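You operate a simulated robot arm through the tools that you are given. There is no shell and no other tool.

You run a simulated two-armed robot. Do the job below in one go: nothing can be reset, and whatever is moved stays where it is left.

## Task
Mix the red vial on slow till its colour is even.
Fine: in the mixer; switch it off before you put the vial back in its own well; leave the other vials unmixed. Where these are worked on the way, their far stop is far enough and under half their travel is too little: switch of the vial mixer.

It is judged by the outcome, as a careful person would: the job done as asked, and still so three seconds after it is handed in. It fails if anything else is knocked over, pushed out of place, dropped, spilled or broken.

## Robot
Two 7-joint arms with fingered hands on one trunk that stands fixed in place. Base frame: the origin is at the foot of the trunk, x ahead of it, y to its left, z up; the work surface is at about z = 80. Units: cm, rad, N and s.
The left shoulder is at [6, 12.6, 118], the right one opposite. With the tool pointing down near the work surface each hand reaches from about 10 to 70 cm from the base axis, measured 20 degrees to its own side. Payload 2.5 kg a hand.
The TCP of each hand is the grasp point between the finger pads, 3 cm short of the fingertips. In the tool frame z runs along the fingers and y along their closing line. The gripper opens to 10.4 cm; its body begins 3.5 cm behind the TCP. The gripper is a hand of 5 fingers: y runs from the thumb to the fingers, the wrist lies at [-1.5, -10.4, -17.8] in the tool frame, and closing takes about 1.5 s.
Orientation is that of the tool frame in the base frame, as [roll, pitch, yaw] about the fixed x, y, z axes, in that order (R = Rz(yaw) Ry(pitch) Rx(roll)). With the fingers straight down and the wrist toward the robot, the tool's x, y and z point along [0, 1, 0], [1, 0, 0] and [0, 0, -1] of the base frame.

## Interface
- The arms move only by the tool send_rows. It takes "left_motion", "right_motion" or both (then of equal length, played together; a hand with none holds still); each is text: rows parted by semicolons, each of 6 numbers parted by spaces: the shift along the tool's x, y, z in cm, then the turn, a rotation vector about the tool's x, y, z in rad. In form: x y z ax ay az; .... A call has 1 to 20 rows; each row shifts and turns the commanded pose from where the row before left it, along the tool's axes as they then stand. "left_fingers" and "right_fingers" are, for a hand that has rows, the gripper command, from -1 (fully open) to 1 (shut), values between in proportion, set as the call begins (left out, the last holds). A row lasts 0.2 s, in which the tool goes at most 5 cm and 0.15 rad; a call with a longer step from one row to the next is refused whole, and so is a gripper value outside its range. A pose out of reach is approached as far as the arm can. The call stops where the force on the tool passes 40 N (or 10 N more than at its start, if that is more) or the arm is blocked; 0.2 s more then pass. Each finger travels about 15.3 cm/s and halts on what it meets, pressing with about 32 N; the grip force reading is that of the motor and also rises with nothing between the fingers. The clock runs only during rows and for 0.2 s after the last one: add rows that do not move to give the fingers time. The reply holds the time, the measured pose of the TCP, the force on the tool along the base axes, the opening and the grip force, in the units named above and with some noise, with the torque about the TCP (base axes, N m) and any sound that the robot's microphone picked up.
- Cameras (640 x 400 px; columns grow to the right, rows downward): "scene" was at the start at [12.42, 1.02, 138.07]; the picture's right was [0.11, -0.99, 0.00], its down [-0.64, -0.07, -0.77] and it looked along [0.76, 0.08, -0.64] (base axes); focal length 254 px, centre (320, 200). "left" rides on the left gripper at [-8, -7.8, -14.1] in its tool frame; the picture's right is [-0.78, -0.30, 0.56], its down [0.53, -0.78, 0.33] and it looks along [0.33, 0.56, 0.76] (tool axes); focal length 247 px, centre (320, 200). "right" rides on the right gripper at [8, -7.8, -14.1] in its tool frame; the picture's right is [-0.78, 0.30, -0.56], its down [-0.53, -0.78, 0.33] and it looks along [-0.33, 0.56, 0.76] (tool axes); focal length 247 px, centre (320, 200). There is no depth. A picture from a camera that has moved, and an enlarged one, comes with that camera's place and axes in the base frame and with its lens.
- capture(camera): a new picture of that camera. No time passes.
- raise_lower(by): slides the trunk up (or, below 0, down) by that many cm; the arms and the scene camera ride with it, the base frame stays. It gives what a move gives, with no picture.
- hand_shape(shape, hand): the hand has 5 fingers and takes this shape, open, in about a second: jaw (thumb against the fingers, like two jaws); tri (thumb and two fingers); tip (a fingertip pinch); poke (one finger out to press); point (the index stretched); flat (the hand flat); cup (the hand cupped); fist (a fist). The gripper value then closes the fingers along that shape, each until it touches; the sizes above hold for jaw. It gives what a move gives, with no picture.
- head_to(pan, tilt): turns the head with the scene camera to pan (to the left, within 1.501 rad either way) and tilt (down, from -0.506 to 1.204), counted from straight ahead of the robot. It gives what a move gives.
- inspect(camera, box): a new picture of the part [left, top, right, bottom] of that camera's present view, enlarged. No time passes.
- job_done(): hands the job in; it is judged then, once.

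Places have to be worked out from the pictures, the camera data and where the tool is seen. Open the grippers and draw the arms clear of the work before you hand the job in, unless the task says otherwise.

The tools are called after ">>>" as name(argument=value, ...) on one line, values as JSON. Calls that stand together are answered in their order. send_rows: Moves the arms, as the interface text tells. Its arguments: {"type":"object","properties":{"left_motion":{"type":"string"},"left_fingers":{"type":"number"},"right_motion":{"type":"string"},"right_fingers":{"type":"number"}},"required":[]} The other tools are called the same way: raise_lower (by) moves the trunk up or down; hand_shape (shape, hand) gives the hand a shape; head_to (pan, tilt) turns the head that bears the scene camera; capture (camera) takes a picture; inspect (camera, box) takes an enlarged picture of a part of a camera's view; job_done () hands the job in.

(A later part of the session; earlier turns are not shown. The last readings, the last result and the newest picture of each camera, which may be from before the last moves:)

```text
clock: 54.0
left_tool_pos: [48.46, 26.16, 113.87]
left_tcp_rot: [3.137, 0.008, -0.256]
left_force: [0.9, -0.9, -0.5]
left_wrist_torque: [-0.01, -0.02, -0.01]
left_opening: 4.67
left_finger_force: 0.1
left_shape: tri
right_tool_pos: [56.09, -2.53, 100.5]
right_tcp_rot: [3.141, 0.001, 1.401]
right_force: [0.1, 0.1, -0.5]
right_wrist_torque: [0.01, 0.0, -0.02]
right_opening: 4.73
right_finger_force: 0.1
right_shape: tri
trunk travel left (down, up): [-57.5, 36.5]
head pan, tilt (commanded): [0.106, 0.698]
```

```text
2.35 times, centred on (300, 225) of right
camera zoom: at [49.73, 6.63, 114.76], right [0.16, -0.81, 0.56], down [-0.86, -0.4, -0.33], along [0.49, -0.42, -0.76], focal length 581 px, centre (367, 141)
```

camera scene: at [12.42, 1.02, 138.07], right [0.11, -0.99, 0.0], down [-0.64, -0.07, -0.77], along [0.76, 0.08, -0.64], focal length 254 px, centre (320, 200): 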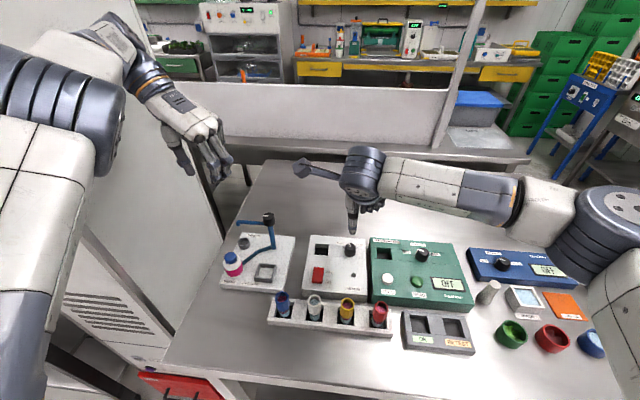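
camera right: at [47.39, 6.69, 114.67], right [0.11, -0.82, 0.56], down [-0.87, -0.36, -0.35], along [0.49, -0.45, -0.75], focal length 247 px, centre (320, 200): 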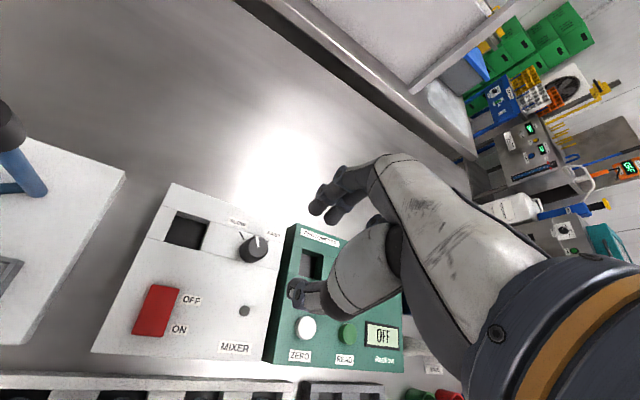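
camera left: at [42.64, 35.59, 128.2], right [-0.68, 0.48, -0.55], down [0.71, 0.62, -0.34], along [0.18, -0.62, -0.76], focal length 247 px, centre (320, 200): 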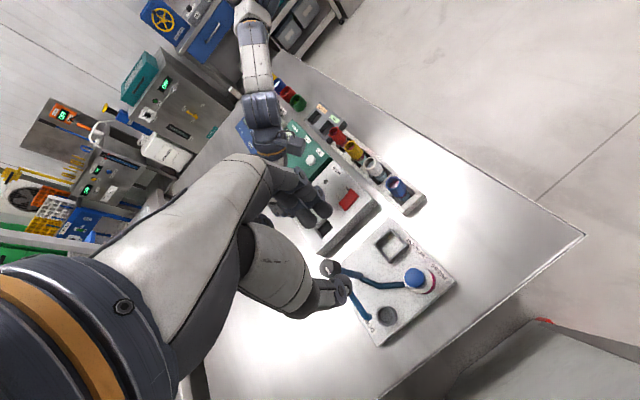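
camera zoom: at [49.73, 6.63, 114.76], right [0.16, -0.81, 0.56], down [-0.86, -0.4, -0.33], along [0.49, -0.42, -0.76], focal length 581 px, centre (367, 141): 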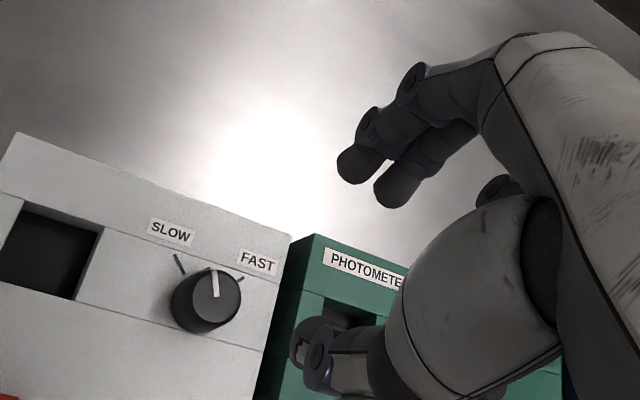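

The right hand is level and centred at (56.06, -2.52). I'll descend to z≈87.25 over the knob and grip.

>>> send_rows(right_motion="0 0.1 3 0 0 0; 0 0 3 0 0 0; 0 0 3 0 0 0; 0 0 2.3 0 0 0; 0 0 1 0 0 0; 0 0 1 0 0 0; 0 0 0 0 0 0; 0 0 0 0 0 0")

>>> inspect(camera="right", box=[180, 140, 420, 310])

>>> send_rows(right_motion="0 0 0 0 0 0; 0 0 0 0 0 0; 0 0 0 0 0 0; 0 0 0 0 0 0; 0 0 0 0 0 0; 0 0 0 0 0 0", right_fingers=1)

>>> inspect(camera="right", box=[180, 140, 420, 310])

```text
clock: 55.8
left_tool_pos: [48.55, 26.06, 113.99]
left_tcp_rot: [3.14, 0.006, -0.255]
left_force: [0.3, 0.1, 0.1]
left_wrist_torque: [-0.01, -0.02, 0.03]
left_opening: 4.67
left_finger_force: 0.1
left_shape: tri
right_tool_pos: [56.09, -2.66, 87.38]
right_tcp_rot: [3.141, 0.002, 1.401]
right_force: [-0.2, -0.4, 0.1]
right_wrist_torque: [0.0, -0.01, -0.01]
right_opening: 4.72
right_finger_force: 0.0
right_shape: tri
trunk travel left (down, up): [-57.5, 36.5]
head pan, tilt (commanded): [0.106, 0.698]
```

```text
2.35 times, centred on (300, 225) of right
camera zoom: at [49.79, 6.51, 101.55], right [0.16, -0.81, 0.56], down [-0.86, -0.4, -0.33], along [0.49, -0.42, -0.76], focal length 581 px, centre (367, 141)
```

zoom: 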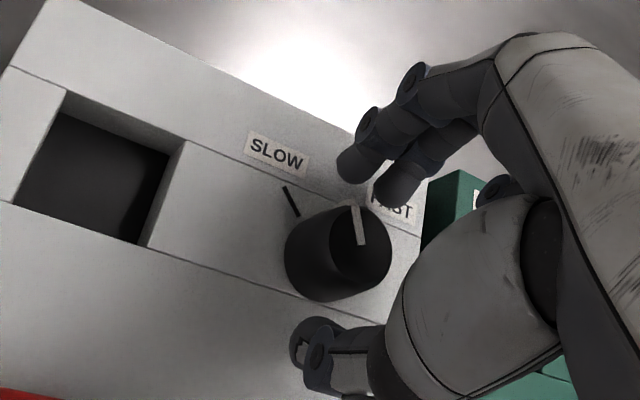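

```text
clock: 57.2
left_tool_pos: [48.43, 26.02, 114.02]
left_tcp_rot: [3.138, 0.009, -0.255]
left_force: [0.3, -0.7, 0.3]
left_wrist_torque: [-0.02, 0.03, -0.01]
left_opening: 4.64
left_finger_force: 0.1
left_shape: tri
right_tool_pos: [56.15, -2.59, 87.36]
right_tcp_rot: [3.14, 0.001, 1.4]
right_force: [-2.6, 0.0, -2.8]
right_wrist_torque: [0.02, -0.01, 0.02]
right_opening: 2.01
right_finger_force: 32.0
right_shape: tri
trunk travel left (down, up): [-57.5, 36.5]
head pan, tilt (commanded): [0.106, 0.698]
```

```text
2.35 times, centred on (300, 225) of right
camera zoom: at [49.78, 6.51, 101.54], right [0.16, -0.81, 0.56], down [-0.86, -0.4, -0.33], along [0.49, -0.42, -0.76], focal length 581 px, centre (367, 141)
```

zoom: 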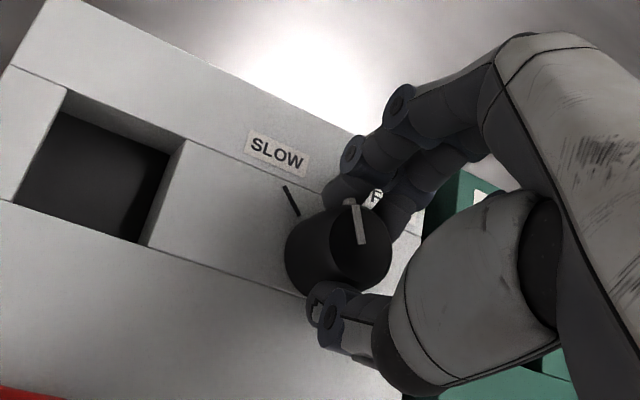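

The grip is good. I'll turn 0.4 rad counter-clockwise.

>>> send_rows(right_motion="0 0 0 0 0 -0.1; 0 0 0 0 0 -0.1; 0 0 0 0 0 -0.1; 0 0 0 0 0 -0.1; 0 0 0 0 0 0; 0 0 0 0 0 0")

>>> inspect(camera="right", box=[180, 140, 420, 310])

```text
clock: 58.6
left_tool_pos: [48.44, 26.06, 114.14]
left_tcp_rot: [3.139, 0.007, -0.255]
left_force: [-1.2, 0.7, 0.4]
left_wrist_torque: [0.02, -0.07, 0.0]
left_opening: 4.66
left_finger_force: 0.1
left_shape: tri
right_tool_pos: [56.11, -2.63, 87.29]
right_tcp_rot: [3.141, 0.003, 1.803]
right_force: [-7.1, 0.0, -2.0]
right_wrist_torque: [0.02, 0.17, 0.01]
right_opening: 2.04
right_finger_force: 32.4
right_shape: tri
trunk travel left (down, up): [-57.5, 36.5]
head pan, tilt (commanded): [0.106, 0.698]
```

```text
2.35 times, centred on (300, 225) of right
camera zoom: at [46.8, 3.31, 101.55], right [0.47, -0.69, 0.56], down [-0.63, -0.7, -0.33], along [0.62, -0.2, -0.76], focal length 581 px, centre (367, 141)
```

zoom: 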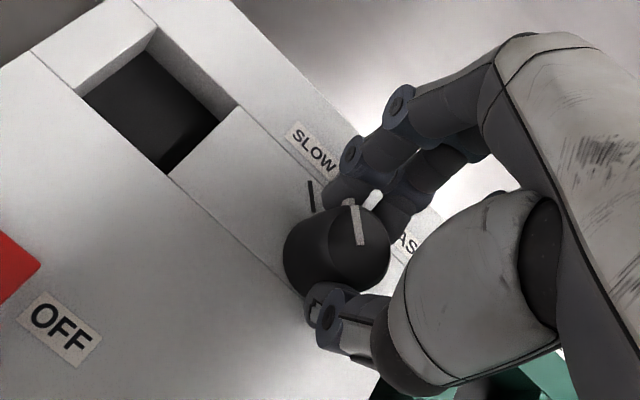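

The pointer is now parallel to the SLOW mark. I'll open the fingers, lift straight up, and verify.

>>> send_rows(right_motion="0 0 0 0 0 0; 0 0 0 0 0 0; 0 0 0 0 0 0; 0 0 -2 0 0 0; 0 0 -3 0 0 0; 0 0 -4 0 0 0; 0 0 -4 0 0 0; 0 0 0 0 0 0", right_fingers=0.05)

>>> inspect(camera="scene", box=[330, 232, 362, 252])

>>> inspect(camera="right", box=[180, 200, 300, 290])

```text
clock: 60.4
left_tool_pos: [48.38, 25.96, 114.01]
left_tcp_rot: [3.139, 0.007, -0.255]
left_force: [-0.6, -0.5, 0.0]
left_wrist_torque: [-0.01, 0.02, 0.03]
left_opening: 4.66
left_finger_force: 0.0
left_shape: tri
right_tool_pos: [55.93, -2.49, 100.31]
right_tcp_rot: [-3.141, 0.002, 1.801]
right_force: [1.0, -0.1, -0.4]
right_wrist_torque: [-0.02, 0.01, -0.02]
right_opening: 4.89
right_finger_force: 0.0
right_shape: tri
trunk travel left (down, up): [-57.5, 36.5]
head pan, tilt (commanded): [0.106, 0.698]
```

```text
16.00 times, centred on (346, 242) of scene
camera zoom: at [12.43, 1.02, 138.07], right [0.11, -0.99, 0.0], down [-0.64, -0.07, -0.77], along [0.76, 0.08, -0.64], focal length 4057 px, centre (-96, -472)
```

zoom: 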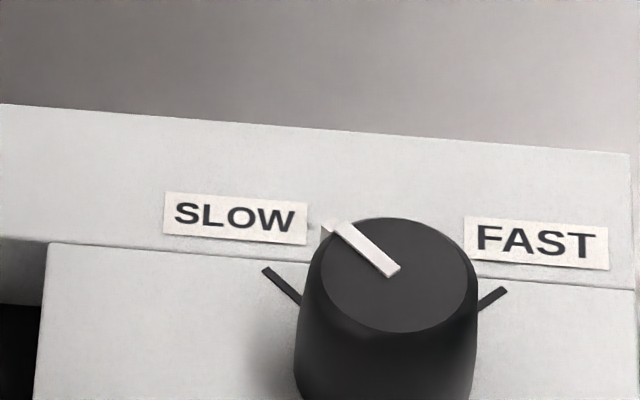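

```text
4.44 times, centred on (240, 245) of right
camera zoom: at [46.53, 3.45, 114.4], right [0.47, -0.69, 0.56], down [-0.63, -0.7, -0.33], along [0.62, -0.2, -0.76], focal length 1098 px, centre (676, 0)
```

zoom: 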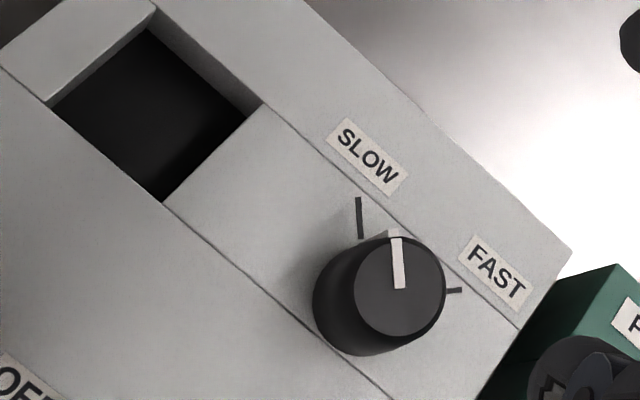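

The knob is on SLOW, parallel to the mark within a couple of degrees. Next is the red vial, with its rim centre at about (39.4, -8.76, 87.5). I'll square the right hand and move it above the vial with the fingers opened to about 6 cm.

>>> send_rows(right_motion="0 0 0 0 0 0.115; 0 0 0 0 0 0.115; -1.56 -4.15 0 0 0 0; -1.56 -4.15 0 0 0 0; -1.56 -4.15 0 0 0 0; -1.56 -4.15 0 0 0 0; 0 0 0 0 0 0; 0 0 0 0 0 0", right_fingers=-0.15)

>>> capture(camera="scene")

>>> capture(camera="right")

```text
clock: 62.2
left_tool_pos: [48.42, 26.12, 113.97]
left_tcp_rot: [3.138, 0.008, -0.255]
left_force: [0.1, -0.6, 0.4]
left_wrist_torque: [0.01, -0.03, 0.01]
left_opening: 4.66
left_finger_force: 0.0
left_shape: tri
right_tool_pos: [39.4, -9.06, 100.46]
right_tcp_rot: [-3.141, 0.002, 1.572]
right_force: [-0.7, -0.7, 0.2]
right_wrist_torque: [-0.01, -0.03, -0.01]
right_opening: 5.95
right_finger_force: 0.1
right_shape: tri
trunk travel left (down, up): [-57.5, 36.5]
head pan, tilt (commanded): [0.106, 0.698]
```

```text
taken
camera scene: at [12.42, 1.02, 138.07], right [0.11, -0.99, 0.0], down [-0.64, -0.07, -0.77], along [0.76, 0.08, -0.64], focal length 254 px, centre (320, 200)
```

scene: 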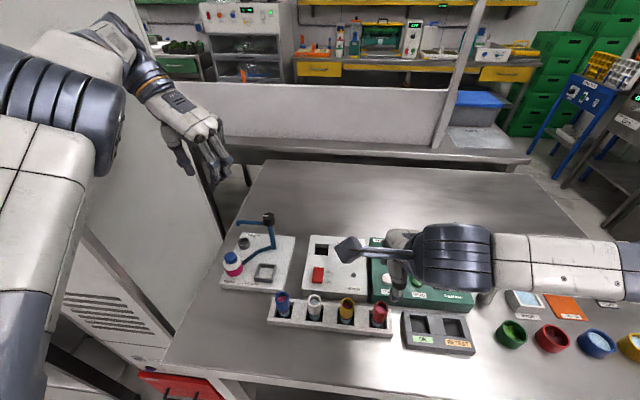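

```text
taken
camera right: at [31.61, -1.01, 114.55], right [0.3, -0.78, 0.56], down [-0.78, -0.54, -0.33], along [0.56, -0.33, -0.76], focal length 247 px, centre (320, 200)
```

right: 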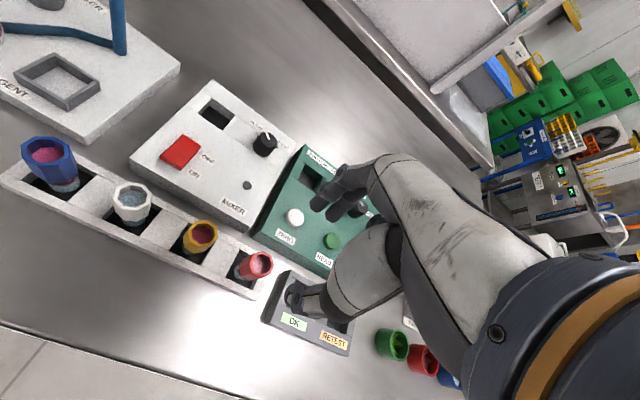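

I'll zoom in on the red vial from this nearer view to refine its position before descending.

>>> inspect(camera="right", box=[216, 240, 312, 300])

>>> inspect(camera="scene", box=[340, 290, 410, 340])

```text
6.67 times, centred on (264, 270) of right
camera zoom: at [31.61, -1.01, 114.55], right [0.3, -0.78, 0.56], down [-0.78, -0.54, -0.33], along [0.56, -0.33, -0.76], focal length 1646 px, centre (693, -267)
```

zoom: 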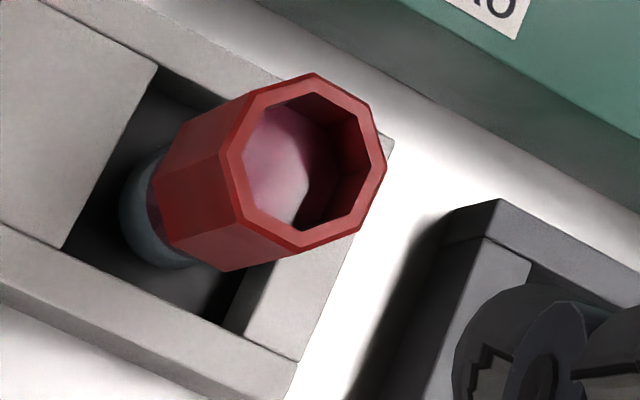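

```text
8.00 times, centred on (375, 315) of scene
camera zoom: at [12.42, 1.02, 138.07], right [0.11, -0.99, 0.0], down [-0.64, -0.07, -0.77], along [0.76, 0.08, -0.64], focal length 2028 px, centre (-120, -720)
```

zoom: 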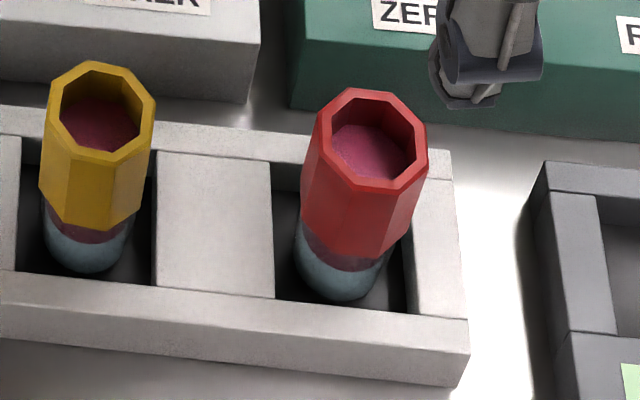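

The rim is confirmed at (39.4, -8.8, 87.6), under the TCP. I'll narrow the opening to about 5 cm and descend to just above the rim to check.

>>> send_rows(right_motion="0 0 2 0 0 0; 0 0 2 0 0 0; 0 0 2 0 0 0; 0 0 1.5 0 0 0; 0 0 0.7 0 0 0; 0 0 0 0 0 0; 0 0 0 0 0 0", right_fingers=0.04)

>>> inspect(camera="right", box=[200, 140, 400, 310])

>>> inspect(camera="scene", box=[330, 260, 430, 340])

>>> inspect(camera="left", box=[240, 60, 440, 220])

```text
clock: 63.8
left_tool_pos: [48.39, 26.0, 113.99]
left_tcp_rot: [3.136, 0.006, -0.253]
left_force: [-0.2, 0.1, 0.7]
left_wrist_torque: [0.01, 0.0, -0.02]
left_opening: 4.65
left_finger_force: 0.0
left_shape: tri
right_tool_pos: [39.43, -8.86, 92.02]
right_tcp_rot: [3.141, 0.001, 1.573]
right_force: [-0.3, 0.5, 0.1]
right_wrist_torque: [-0.01, -0.03, 0.01]
right_opening: 5.03
right_finger_force: 0.1
right_shape: tri
trunk travel left (down, up): [-57.5, 36.5]
head pan, tilt (commanded): [0.106, 0.698]
```

```text
2.35 times, centred on (300, 225) of right
camera zoom: at [31.7, -0.91, 106.22], right [0.3, -0.78, 0.56], down [-0.78, -0.54, -0.33], along [0.56, -0.33, -0.76], focal length 581 px, centre (367, 141)
```

zoom: 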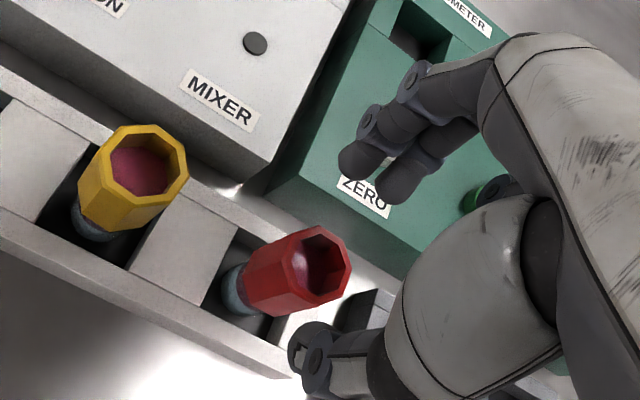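

```text
5.00 times, centred on (380, 300) of scene
camera zoom: at [12.42, 1.02, 138.07], right [0.11, -0.99, 0.0], down [-0.64, -0.07, -0.77], along [0.76, 0.08, -0.64], focal length 1268 px, centre (20, -300)
```

zoom: 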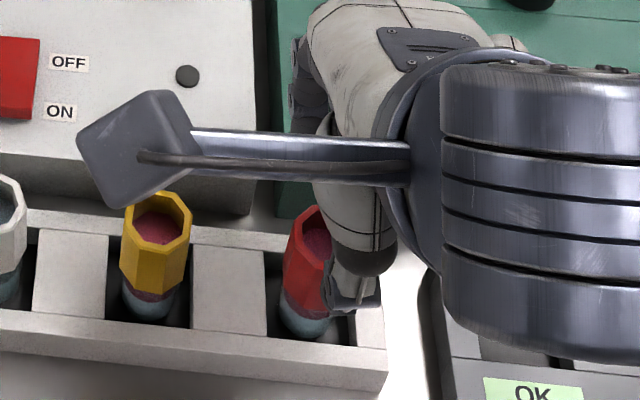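

```text
2.50 times, centred on (340, 140) of left
camera zoom: at [42.64, 35.59, 128.2], right [-0.68, 0.48, -0.55], down [0.71, 0.62, -0.34], along [0.18, -0.62, -0.76], focal length 617 px, centre (270, 350)
```

zoom: 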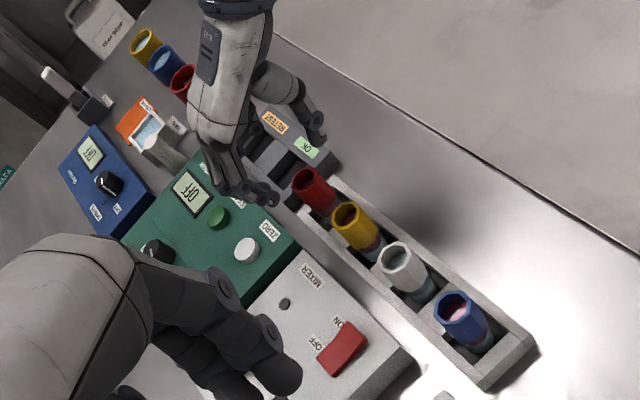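

Alignment looks right in all three views. I'll descend to z≈87.7 with the tips around the collar, and check before closing.

>>> send_rows(right_motion="0 0 1.5 0 0 0; 0 0 1.5 0 0 0; 0 0 1 0 0 0; 0 0 0.3 0 0 0; 0 0 0 0 0 0; 0 0 0 0 0 0")

>>> inspect(camera="right", box=[200, 140, 400, 310])

>>> inspect(camera="left", box=[290, 80, 410, 180])

>>> inspect(camera="scene", box=[340, 270, 420, 340])

```text
clock: 65.2
left_tool_pos: [48.36, 25.99, 114.05]
left_tcp_rot: [3.139, 0.007, -0.257]
left_force: [0.9, -0.6, -0.4]
left_wrist_torque: [0.03, 0.02, -0.02]
left_opening: 4.63
left_finger_force: 0.1
left_shape: tri
right_tool_pos: [39.64, -8.96, 87.83]
right_tcp_rot: [3.141, 0.003, 1.571]
right_force: [0.0, -0.8, 0.8]
right_wrist_torque: [-0.01, 0.0, 0.0]
right_opening: 5.02
right_finger_force: 0.0
right_shape: tri
trunk travel left (down, up): [-57.5, 36.5]
head pan, tilt (commanded): [0.106, 0.698]
```

```text
2.35 times, centred on (300, 225) of right
camera zoom: at [31.91, -1.02, 101.95], right [0.3, -0.78, 0.56], down [-0.78, -0.54, -0.33], along [0.56, -0.33, -0.76], focal length 581 px, centre (367, 141)
```

zoom: 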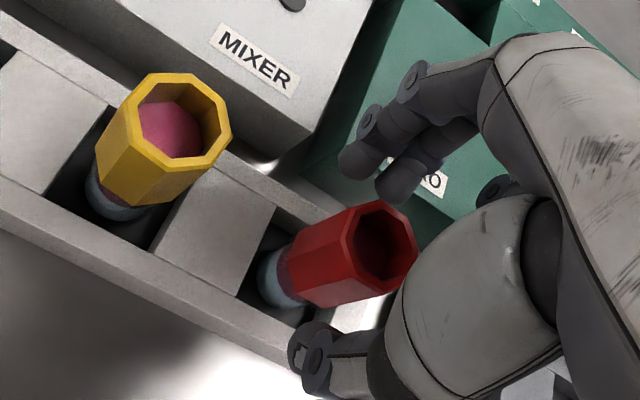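

```text
4.00 times, centred on (350, 130) of left
camera zoom: at [42.64, 35.59, 128.2], right [-0.68, 0.48, -0.55], down [0.71, 0.62, -0.34], along [0.18, -0.62, -0.76], focal length 988 px, centre (200, 480)
```

zoom: 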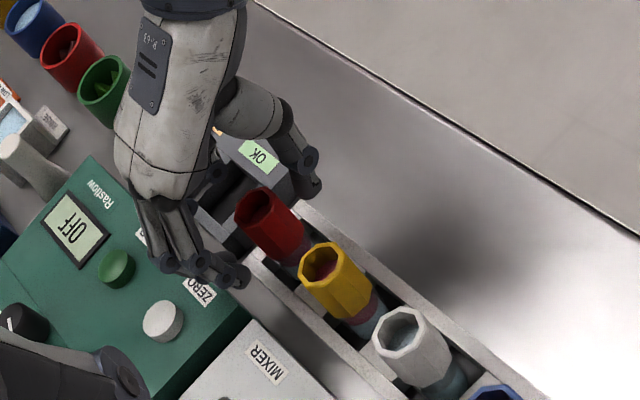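

```text
5.71 times, centred on (380, 305) of scene
camera zoom: at [12.42, 1.02, 138.07], right [0.11, -0.99, 0.0], down [-0.64, -0.07, -0.77], along [0.76, 0.08, -0.64], focal length 1449 px, centre (-23, -400)
```

zoom: 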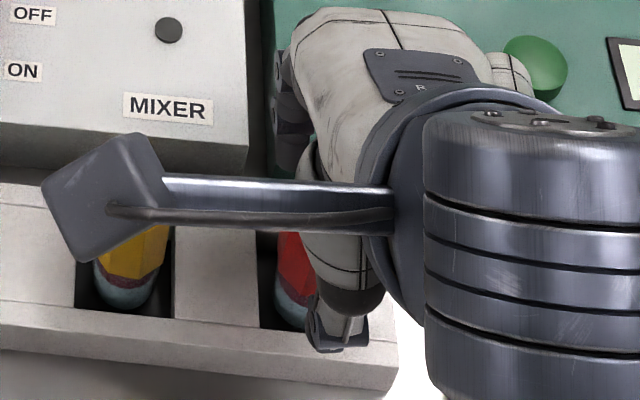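

The vial sits about 0.3 cm nearer the thumb than the fingers. I'll shift the hand 0.27 cm toward the robot to centre on it, then close partway.

>>> send_rows(right_motion="0 -0.27 0.05 0 0 0; 0 0 0 0 0 0; 0 0 0 0 0 0", right_fingers=0.28)

>>> inspect(camera="right", box=[200, 140, 400, 310])

>>> inspect(camera="left", box=[310, 100, 370, 160])

```text
clock: 66.0
left_tool_pos: [48.47, 26.04, 114.01]
left_tcp_rot: [3.137, 0.007, -0.254]
left_force: [-0.1, 0.3, -0.9]
left_wrist_torque: [-0.01, 0.01, 0.0]
left_opening: 4.66
left_finger_force: 0.1
left_shape: tri
right_tool_pos: [39.43, -8.96, 87.76]
right_tcp_rot: [3.141, 0.002, 1.57]
right_force: [-0.2, -0.6, -0.1]
right_wrist_torque: [0.02, 0.02, -0.02]
right_opening: 3.78
right_finger_force: 0.0
right_shape: tri
trunk travel left (down, up): [-57.5, 36.5]
head pan, tilt (commanded): [0.106, 0.698]
```

```text
2.35 times, centred on (300, 225) of right
camera zoom: at [31.58, -1.02, 101.95], right [0.3, -0.78, 0.56], down [-0.78, -0.54, -0.33], along [0.56, -0.33, -0.76], focal length 581 px, centre (367, 141)
```

zoom: 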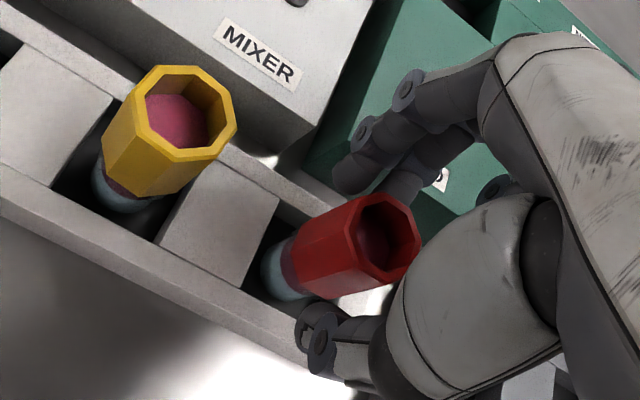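

```text
6.67 times, centred on (340, 130) of left
camera zoom: at [42.64, 35.59, 128.2], right [-0.68, 0.48, -0.55], down [0.71, 0.62, -0.34], along [0.18, -0.62, -0.76], focal length 1646 px, centre (187, 667)
```

zoom: 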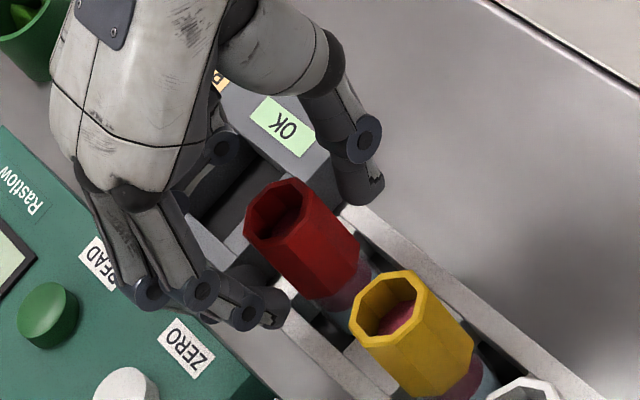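

The collar is between thumb and fingers with small gaps on both sides. I'll close to grip it.

>>> send_rows(right_motion="0 0 0 0 0 0; 0 0 0 0 0 0; 0 0 0 0 0 0; 0 0 0 0 0 0; 0 0 0 0 0 0; 0 0 0 0 0 0", right_fingers=1)

>>> inspect(camera="right", box=[200, 140, 400, 310])

>>> inspect(camera="left", box=[310, 100, 370, 160])

```text
clock: 67.4
left_tool_pos: [48.4, 26.05, 114.02]
left_tcp_rot: [3.138, 0.008, -0.255]
left_force: [-0.2, -0.2, 0.0]
left_wrist_torque: [-0.03, -0.04, -0.01]
left_opening: 4.64
left_finger_force: 0.0
left_shape: tri
right_tool_pos: [39.52, -8.99, 87.76]
right_tcp_rot: [3.141, 0.001, 1.57]
right_force: [0.0, -0.7, 0.2]
right_wrist_torque: [-0.03, 0.01, -0.03]
right_opening: 1.97
right_finger_force: 32.5
right_shape: tri
trunk travel left (down, up): [-57.5, 36.5]
head pan, tilt (commanded): [0.106, 0.698]
```

```text
2.35 times, centred on (300, 225) of right
camera zoom: at [31.59, -1.01, 101.94], right [0.3, -0.78, 0.56], down [-0.78, -0.54, -0.33], along [0.56, -0.33, -0.76], focal length 581 px, centre (367, 141)
```

zoom: 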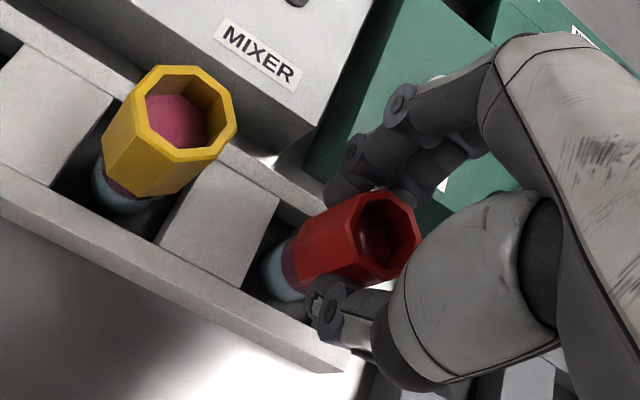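

```text
6.67 times, centred on (340, 130) of left
camera zoom: at [42.65, 35.59, 128.2], right [-0.68, 0.48, -0.55], down [0.71, 0.62, -0.34], along [0.18, -0.62, -0.76], focal length 1646 px, centre (187, 667)
```

zoom: 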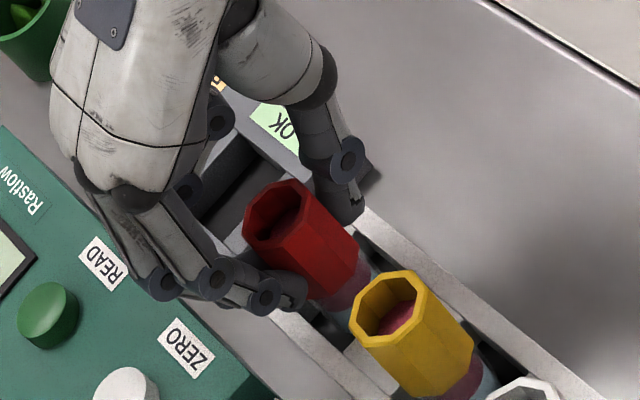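

The vial is gripped without having shifted. I'll lift it gently and check that it hangs straight.

>>> send_rows(right_motion="0 0 -0.3 0 0 0; 0 0 -0.6 0 0 0; 0 0 -1 0 0 0; 0 0 -1.2 0 0 0; 0 0 -1.2 0 0 0; 0 0 -1 0 0 0; 0 0 -0.5 0 0 0; 0 0 -0.2 0 0 0; 0 0 0 0 0 0")

>>> inspect(camera="right", box=[200, 140, 400, 310])

>>> inspect(camera="left", box=[290, 80, 390, 170])

```text
clock: 69.4
left_tool_pos: [48.5, 26.06, 113.92]
left_tcp_rot: [3.138, 0.006, -0.254]
left_force: [0.2, -0.2, 0.0]
left_wrist_torque: [-0.01, 0.0, 0.02]
left_opening: 4.64
left_finger_force: 0.1
left_shape: tri
right_tool_pos: [39.37, -8.87, 93.62]
right_tcp_rot: [-3.141, 0.0, 1.572]
right_force: [0.5, -0.2, -0.8]
right_wrist_torque: [0.01, -0.01, -0.02]
right_opening: 2.0
right_finger_force: 32.0
right_shape: tri
trunk travel left (down, up): [-57.5, 36.5]
head pan, tilt (commanded): [0.106, 0.698]
```

```text
2.35 times, centred on (300, 225) of right
camera zoom: at [31.65, -0.95, 107.84], right [0.3, -0.78, 0.56], down [-0.78, -0.54, -0.33], along [0.56, -0.33, -0.76], focal length 581 px, centre (367, 141)
```

zoom: 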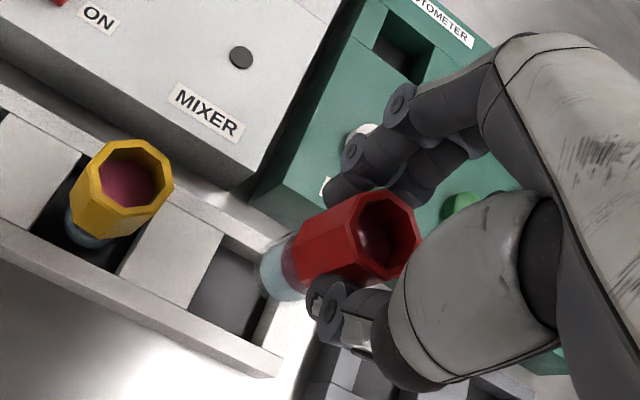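

```text
4.44 times, centred on (340, 125) of left
camera zoom: at [42.65, 35.59, 128.2], right [-0.68, 0.48, -0.55], down [0.71, 0.62, -0.34], along [0.18, -0.62, -0.76], focal length 1098 px, centre (231, 533)
```

zoom: 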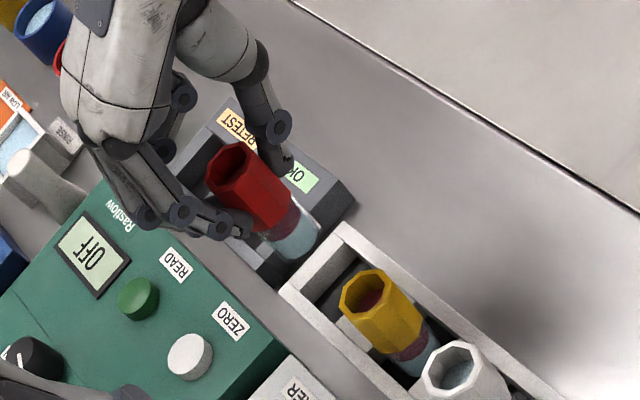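

The vial hangs straight, level and in line with the tool axis. I'll raise it another 4 cm and carry it smoothly over to the mixer well at (56.43, 5.2).

>>> send_rows(right_motion="0 0 -0.4 0 0 0; 0 0 -1 0 0 0; 0 0 -1.2 0 0 0; 0 0 -1 0 0 0; 0 0 -0.4 0 0 0; 0.42 0.51 0 0 0 0; 0.99 1.19 0 0 0 0; 1.41 1.7 0 0 0 0; 2.12 2.55 0 0 0 0; 2.12 2.55 0 0 0 0; 2.12 2.55 0 0 0 0; 2.12 2.55 0 0 0 0; 1.41 1.7 0 0 0 0; 0.99 1.19 0 0 0 0; 0.42 0.51 0 0 0 0; 0 0 0 0 0 0; 0 0 0 0 0 0")

>>> capture(camera="scene")

>>> inspect(camera="right", box=[160, 140, 400, 330])

>>> inspect(camera="left", box=[240, 100, 440, 260])

```text
clock: 73.0
left_tool_pos: [48.33, 25.95, 114.03]
left_tcp_rot: [3.137, 0.006, -0.255]
left_force: [-0.1, -0.7, 0.2]
left_wrist_torque: [-0.01, -0.03, 0.0]
left_opening: 4.65
left_finger_force: 0.0
left_shape: tri
right_tool_pos: [56.42, 5.28, 97.68]
right_tcp_rot: [-3.141, 0.0, 1.572]
right_force: [0.1, 0.1, -1.2]
right_wrist_torque: [0.0, 0.0, -0.02]
right_opening: 2.01
right_finger_force: 32.3
right_shape: tri
trunk travel left (down, up): [-57.5, 36.5]
head pan, tilt (commanded): [0.106, 0.698]
```

```text
taken
camera scene: at [12.43, 1.03, 138.07], right [0.11, -0.99, 0.0], down [-0.64, -0.07, -0.77], along [0.76, 0.08, -0.64], focal length 254 px, centre (320, 200)
```

scene: 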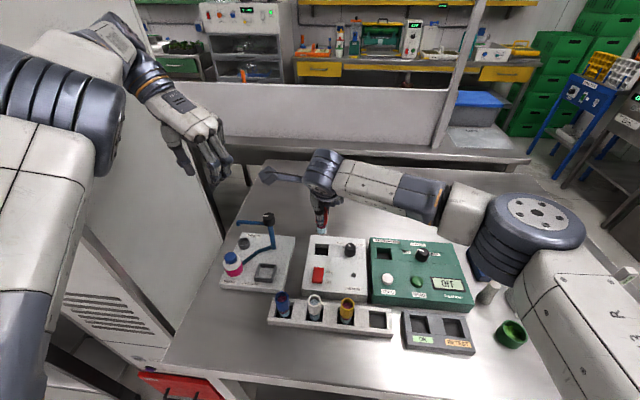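

```text
2.11 times, centred on (280, 235) of right
camera zoom: at [48.72, 13.2, 111.9], right [0.3, -0.78, 0.56], down [-0.78, -0.54, -0.33], along [0.56, -0.33, -0.76], focal length 520 px, centre (404, 126)
```

zoom: 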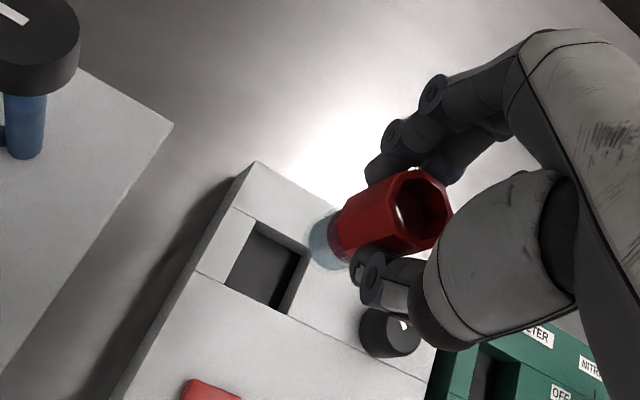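

```text
2.50 times, centred on (340, 180) of left
camera zoom: at [42.65, 35.59, 128.2], right [-0.68, 0.48, -0.55], down [0.71, 0.62, -0.34], along [0.18, -0.62, -0.76], focal length 617 px, centre (270, 250)
```

zoom: 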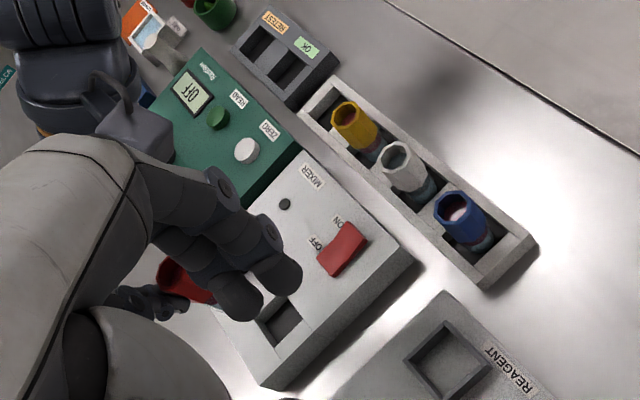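

The tool axis points at the well centre within about 0.1 cm. I'll descend until the vial base is just above the mixer top and check.

>>> send_rows(right_motion="0 0 0.5 0 0 0; 0 0 1 0 0 0; 0 0 1.5 0 0 0; 0 0 1.5 0 0 0; 0 0 1.2 0 0 0; 0 0 0.7 0 0 0; 0 0 0.4 0 0 0; 0 0 0 0 0 0; 0 0 0 0 0 0")

>>> inspect(camera="right", box=[200, 140, 400, 310])

>>> inspect(camera="scene", box=[295, 200, 365, 265])

>>> inspect(camera="left", box=[270, 170, 390, 260])

```text
clock: 75.0
left_tool_pos: [48.3, 26.0, 114.07]
left_tcp_rot: [3.139, 0.007, -0.255]
left_force: [0.0, 0.7, -0.2]
left_wrist_torque: [0.01, 0.0, -0.01]
left_opening: 4.65
left_finger_force: 0.0
left_shape: tri
right_tool_pos: [56.28, 5.29, 90.98]
right_tcp_rot: [-3.141, 0.003, 1.572]
right_force: [0.0, 0.6, -0.5]
right_wrist_torque: [-0.03, 0.01, -0.01]
right_opening: 2.02
right_finger_force: 31.8
right_shape: tri
trunk travel left (down, up): [-57.5, 36.5]
head pan, tilt (commanded): [0.106, 0.698]
```

```text
2.35 times, centred on (300, 225) of right
camera zoom: at [48.57, 13.24, 105.19], right [0.3, -0.78, 0.56], down [-0.78, -0.54, -0.33], along [0.56, -0.33, -0.76], focal length 581 px, centre (367, 141)
```

zoom: 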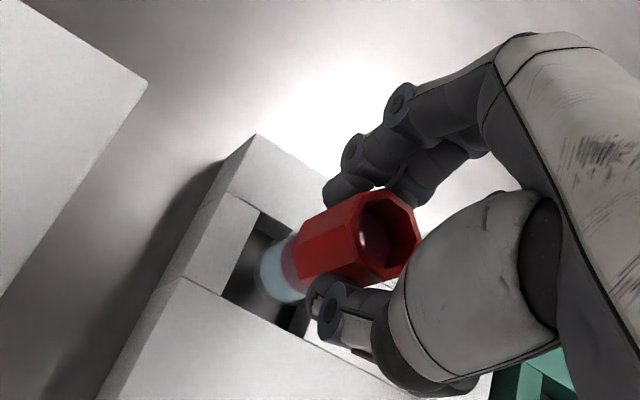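

```text
6.15 times, centred on (330, 232) of scene
camera zoom: at [12.43, 1.02, 138.07], right [0.11, -0.99, 0.0], down [-0.64, -0.07, -0.77], along [0.76, 0.08, -0.64], focal length 1560 px, centre (258, 0)
```

zoom: 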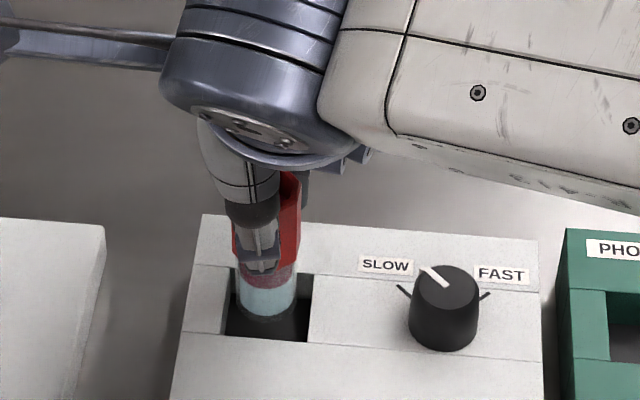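

```text
4.44 times, centred on (330, 215) of left
camera zoom: at [42.65, 35.59, 128.19], right [-0.68, 0.48, -0.55], down [0.71, 0.62, -0.34], along [0.18, -0.62, -0.76], focal length 1098 px, centre (276, 133)
```

zoom: 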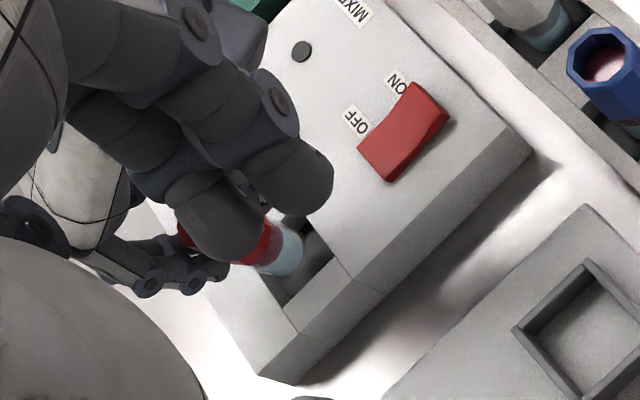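

The vial base is just above the well and centred in every view. I'll lower it slowly, watching for contact force.

>>> send_rows(right_motion="0 0 0.3 0 0 0; 0 0 0.4 0 0 0; 0 0 0.4 0 0 0; 0 0 0.4 0 0 0; 0 0 0.3 0 0 0; 0 0 0.2 0 0 0; 0 0 0 0 0 0")

>>> inspect(camera="scene", box=[295, 200, 365, 265])

>>> inspect(camera="right", box=[200, 140, 400, 310])

```text
clock: 76.6
left_tool_pos: [48.38, 26.11, 113.83]
left_tcp_rot: [3.138, 0.007, -0.254]
left_force: [0.2, 0.4, 0.7]
left_wrist_torque: [-0.01, -0.02, -0.04]
left_opening: 4.67
left_finger_force: 0.2
left_shape: tri
right_tool_pos: [56.25, 5.07, 88.99]
right_tcp_rot: [3.14, 0.002, 1.57]
right_force: [0.0, 0.1, -0.6]
right_wrist_torque: [0.04, 0.0, 0.01]
right_opening: 1.99
right_finger_force: 32.0
right_shape: tri
trunk travel left (down, up): [-57.5, 36.5]
head pan, tilt (commanded): [0.106, 0.698]
```

```text
6.15 times, centred on (330, 232) of scene
camera zoom: at [12.43, 1.02, 138.07], right [0.11, -0.99, 0.0], down [-0.64, -0.07, -0.77], along [0.76, 0.08, -0.64], focal length 1560 px, centre (258, 0)
```

zoom: 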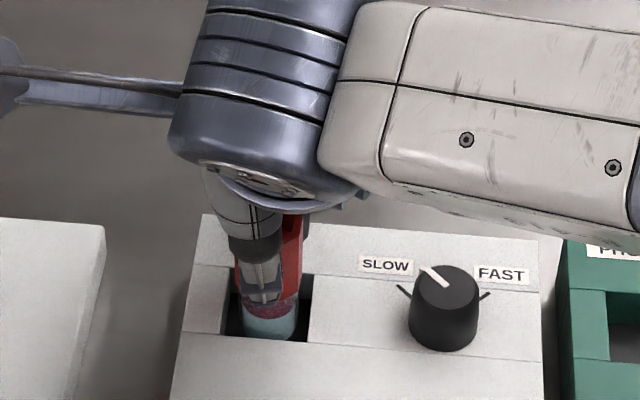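

```text
2.35 times, centred on (300, 225) of right
camera zoom: at [48.58, 13.14, 103.16], right [0.3, -0.78, 0.56], down [-0.78, -0.54, -0.33], along [0.56, -0.33, -0.76], focal length 581 px, centre (367, 141)
```

zoom: 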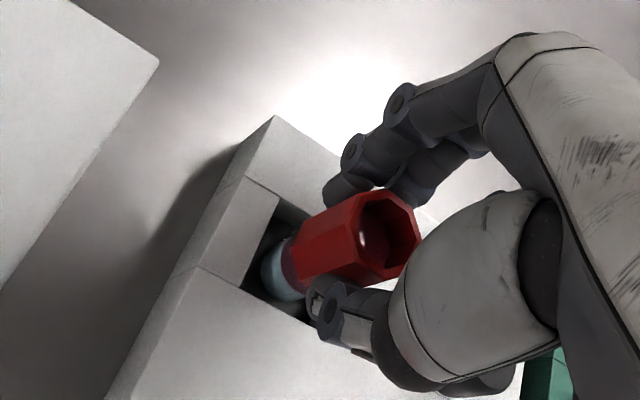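

The vial has entered the well without contact. I'll keep lowering in small steps.

>>> send_rows(right_motion="0 0 0.2 0 0 0; 0 0 0.2 0 0 0; 0 0 0.2 0 0 0; 0 0 0.1 0 0 0; 0 0 0 0 0 0")

>>> send_rows(right_motion="0 0 0.15 0 0 0; 0 0 0.15 0 0 0; 0 0 0 0 0 0")

```text
clock: 77.8
left_tool_pos: [48.24, 26.05, 114.08]
left_tcp_rot: [3.139, 0.005, -0.256]
left_force: [-0.1, 0.3, 0.0]
left_wrist_torque: [-0.01, -0.01, 0.05]
left_opening: 4.67
left_finger_force: 0.1
left_shape: tri
right_tool_pos: [56.29, 5.27, 88.66]
right_tcp_rot: [3.131, -0.002, 1.571]
right_force: [0.0, -1.9, 25.3]
right_wrist_torque: [-0.04, -0.09, 0.04]
right_opening: 2.11
right_finger_force: 32.3
right_shape: tri
trunk travel left (down, up): [-57.5, 36.5]
head pan, tilt (commanded): [0.106, 0.698]
```

```text
clock: 78.6
left_tool_pos: [48.2, 26.03, 114.31]
left_tcp_rot: [3.138, 0.002, -0.255]
left_force: [-0.3, 0.1, 0.2]
left_wrist_torque: [0.03, 0.02, 0.02]
left_opening: 4.65
left_finger_force: 0.1
left_shape: tri
right_tool_pos: [56.45, 5.28, 88.46]
right_tcp_rot: [3.129, -0.003, 1.572]
right_force: [-3.8, -1.4, 35.8]
right_wrist_torque: [-0.05, 0.06, -0.01]
right_opening: 2.24
right_finger_force: 32.2
right_shape: tri
trunk travel left (down, up): [-57.5, 36.5]
head pan, tilt (commanded): [0.106, 0.698]
```

Firm contact shows the vial is on the well floor (TCP ≈ 88.7). I'll back off 0.7 cm of command to relieve the load and look.

>>> send_rows(right_motion="0 0 -0.3 0 0 0; 0 0 -0.3 0 0 0; 0 0 -0.05 0 0 0; 0 0 0 0 0 0; 0 0 0 0 0 0")

>>> inspect(camera="scene", box=[295, 200, 365, 265])

>>> inspect(camera="right", box=[200, 140, 400, 310])

>>> inspect(camera="left", box=[270, 170, 390, 260])

```text
clock: 79.8
left_tool_pos: [48.22, 26.03, 114.05]
left_tcp_rot: [3.138, 0.006, -0.256]
left_force: [-1.3, 0.4, 0.8]
left_wrist_torque: [0.01, 0.0, -0.01]
left_opening: 4.66
left_finger_force: 0.1
left_shape: tri
right_tool_pos: [56.3, 5.04, 88.79]
right_tcp_rot: [3.139, 0.001, 1.573]
right_force: [3.5, 3.2, 15.6]
right_wrist_torque: [0.05, -0.17, 0.01]
right_opening: 2.2
right_finger_force: 32.2
right_shape: tri
trunk travel left (down, up): [-57.5, 36.5]
head pan, tilt (commanded): [0.106, 0.698]
```

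```text
6.15 times, centred on (330, 232) of scene
camera zoom: at [12.3, 1.04, 138.09], right [0.11, -0.99, 0.0], down [-0.64, -0.07, -0.77], along [0.76, 0.08, -0.64], focal length 1560 px, centre (258, 0)
```

zoom: 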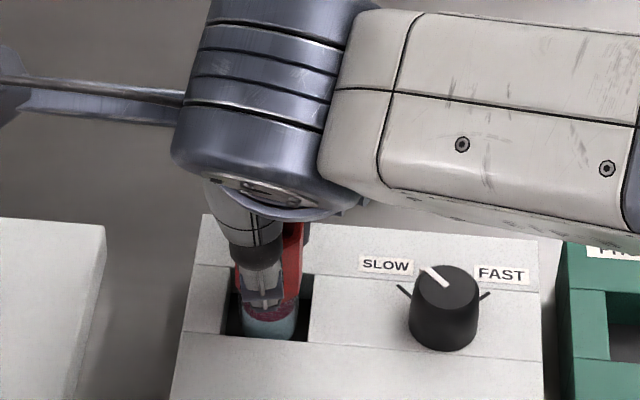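

```text
2.35 times, centred on (300, 225) of right
camera zoom: at [48.48, 13.13, 102.83], right [0.3, -0.78, 0.56], down [-0.78, -0.54, -0.33], along [0.56, -0.33, -0.76], focal length 581 px, centre (367, 141)
```

zoom: 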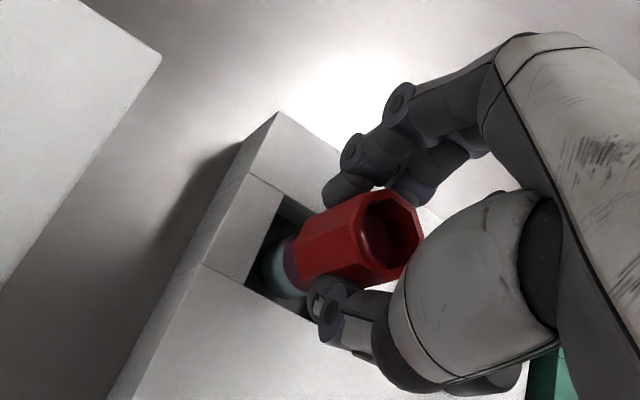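

```text
4.44 times, centred on (330, 215) of left
camera zoom: at [42.53, 35.6, 128.24], right [-0.68, 0.48, -0.55], down [0.71, 0.62, -0.34], along [0.18, -0.62, -0.76], focal length 1098 px, centre (276, 133)
```

zoom: 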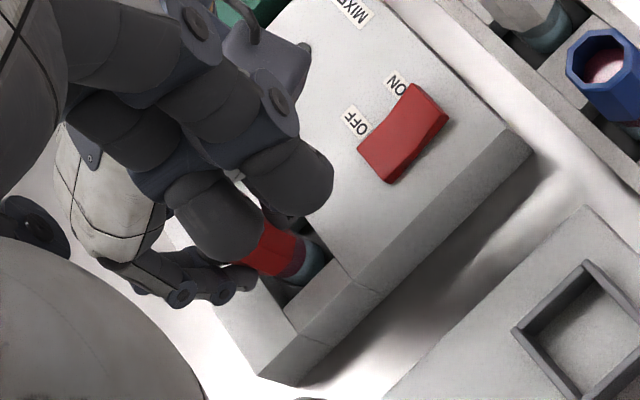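

The vial base is down in the well, with a residual 15 N of contact. I'll ease up a little more, then open the fingers to release it.

>>> send_rows(right_motion="0 0 -0.15 0 0 0; 0 0 0 0 0 0; 0 0 0 0 0 0")

>>> send_rows(right_motion="0 0 0 0 0 0; 0 0 0 0 0 0; 0 0 0 0 0 0; 0 0 0 0 0 0", right_fingers=0.2)

>>> inspect(camera="scene", box=[295, 200, 365, 265])

>>> inspect(camera="right", box=[200, 140, 400, 310])

>>> inspect(camera="left", box=[270, 170, 390, 260])

```text
clock: 80.6
left_tool_pos: [48.33, 26.05, 113.99]
left_tcp_rot: [3.138, 0.005, -0.254]
left_force: [-0.9, 0.0, 1.2]
left_wrist_torque: [0.02, 0.01, -0.01]
left_opening: 4.69
left_finger_force: 0.1
left_shape: tri
right_tool_pos: [56.34, 5.14, 88.75]
right_tcp_rot: [-3.141, 0.003, 1.568]
right_force: [0.9, 1.9, 8.9]
right_wrist_torque: [0.04, -0.12, 0.02]
right_opening: 2.2
right_finger_force: 31.9
right_shape: tri
trunk travel left (down, up): [-57.5, 36.5]
head pan, tilt (commanded): [0.106, 0.698]
```

```text
clock: 81.6
left_tool_pos: [48.5, 26.17, 114.07]
left_tcp_rot: [3.137, 0.008, -0.256]
left_force: [0.2, 0.6, 0.0]
left_wrist_torque: [0.01, 0.0, 0.0]
left_opening: 4.67
left_finger_force: 0.0
left_shape: tri
right_tool_pos: [56.4, 5.17, 88.63]
right_tcp_rot: [-3.141, 0.001, 1.571]
right_force: [0.3, 0.4, 0.2]
right_wrist_torque: [0.03, -0.01, 0.0]
right_opening: 4.11
right_finger_force: 0.1
right_shape: tri
trunk travel left (down, up): [-57.5, 36.5]
head pan, tilt (commanded): [0.106, 0.698]
```

```text
6.15 times, centred on (330, 232) of scene
camera zoom: at [12.42, 1.02, 138.07], right [0.11, -0.99, 0.0], down [-0.64, -0.07, -0.77], along [0.76, 0.08, -0.64], focal length 1560 px, centre (258, 0)
```

zoom: 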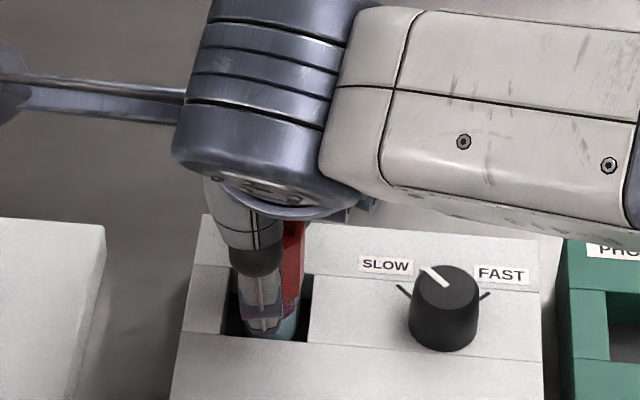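

```text
2.35 times, centred on (300, 225) of right
camera zoom: at [48.57, 13.08, 102.86], right [0.3, -0.78, 0.56], down [-0.78, -0.54, -0.33], along [0.56, -0.33, -0.76], focal length 581 px, centre (367, 141)
```

zoom: 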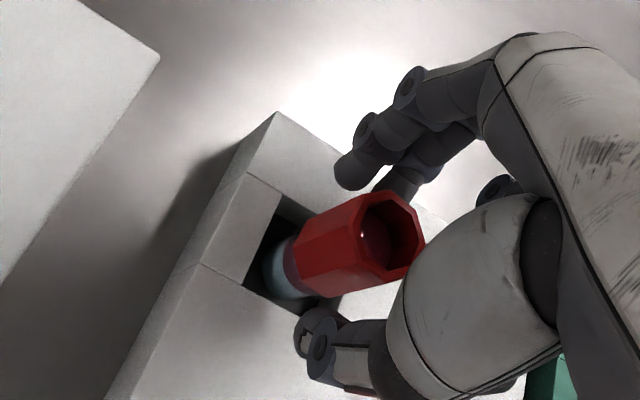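

```text
4.44 times, centred on (330, 215) of left
camera zoom: at [42.64, 35.59, 128.2], right [-0.68, 0.48, -0.55], down [0.71, 0.62, -0.34], along [0.18, -0.62, -0.76], focal length 1098 px, centre (276, 133)
```

zoom: 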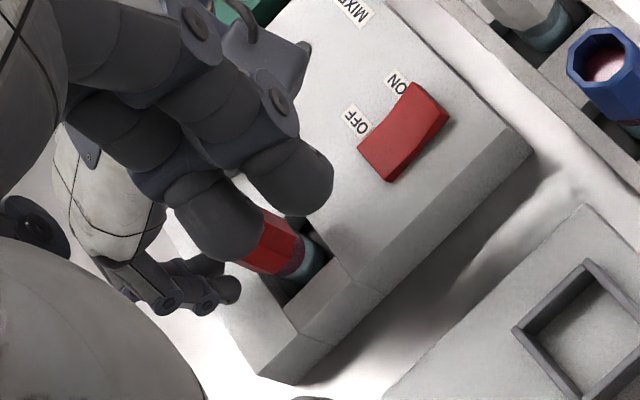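

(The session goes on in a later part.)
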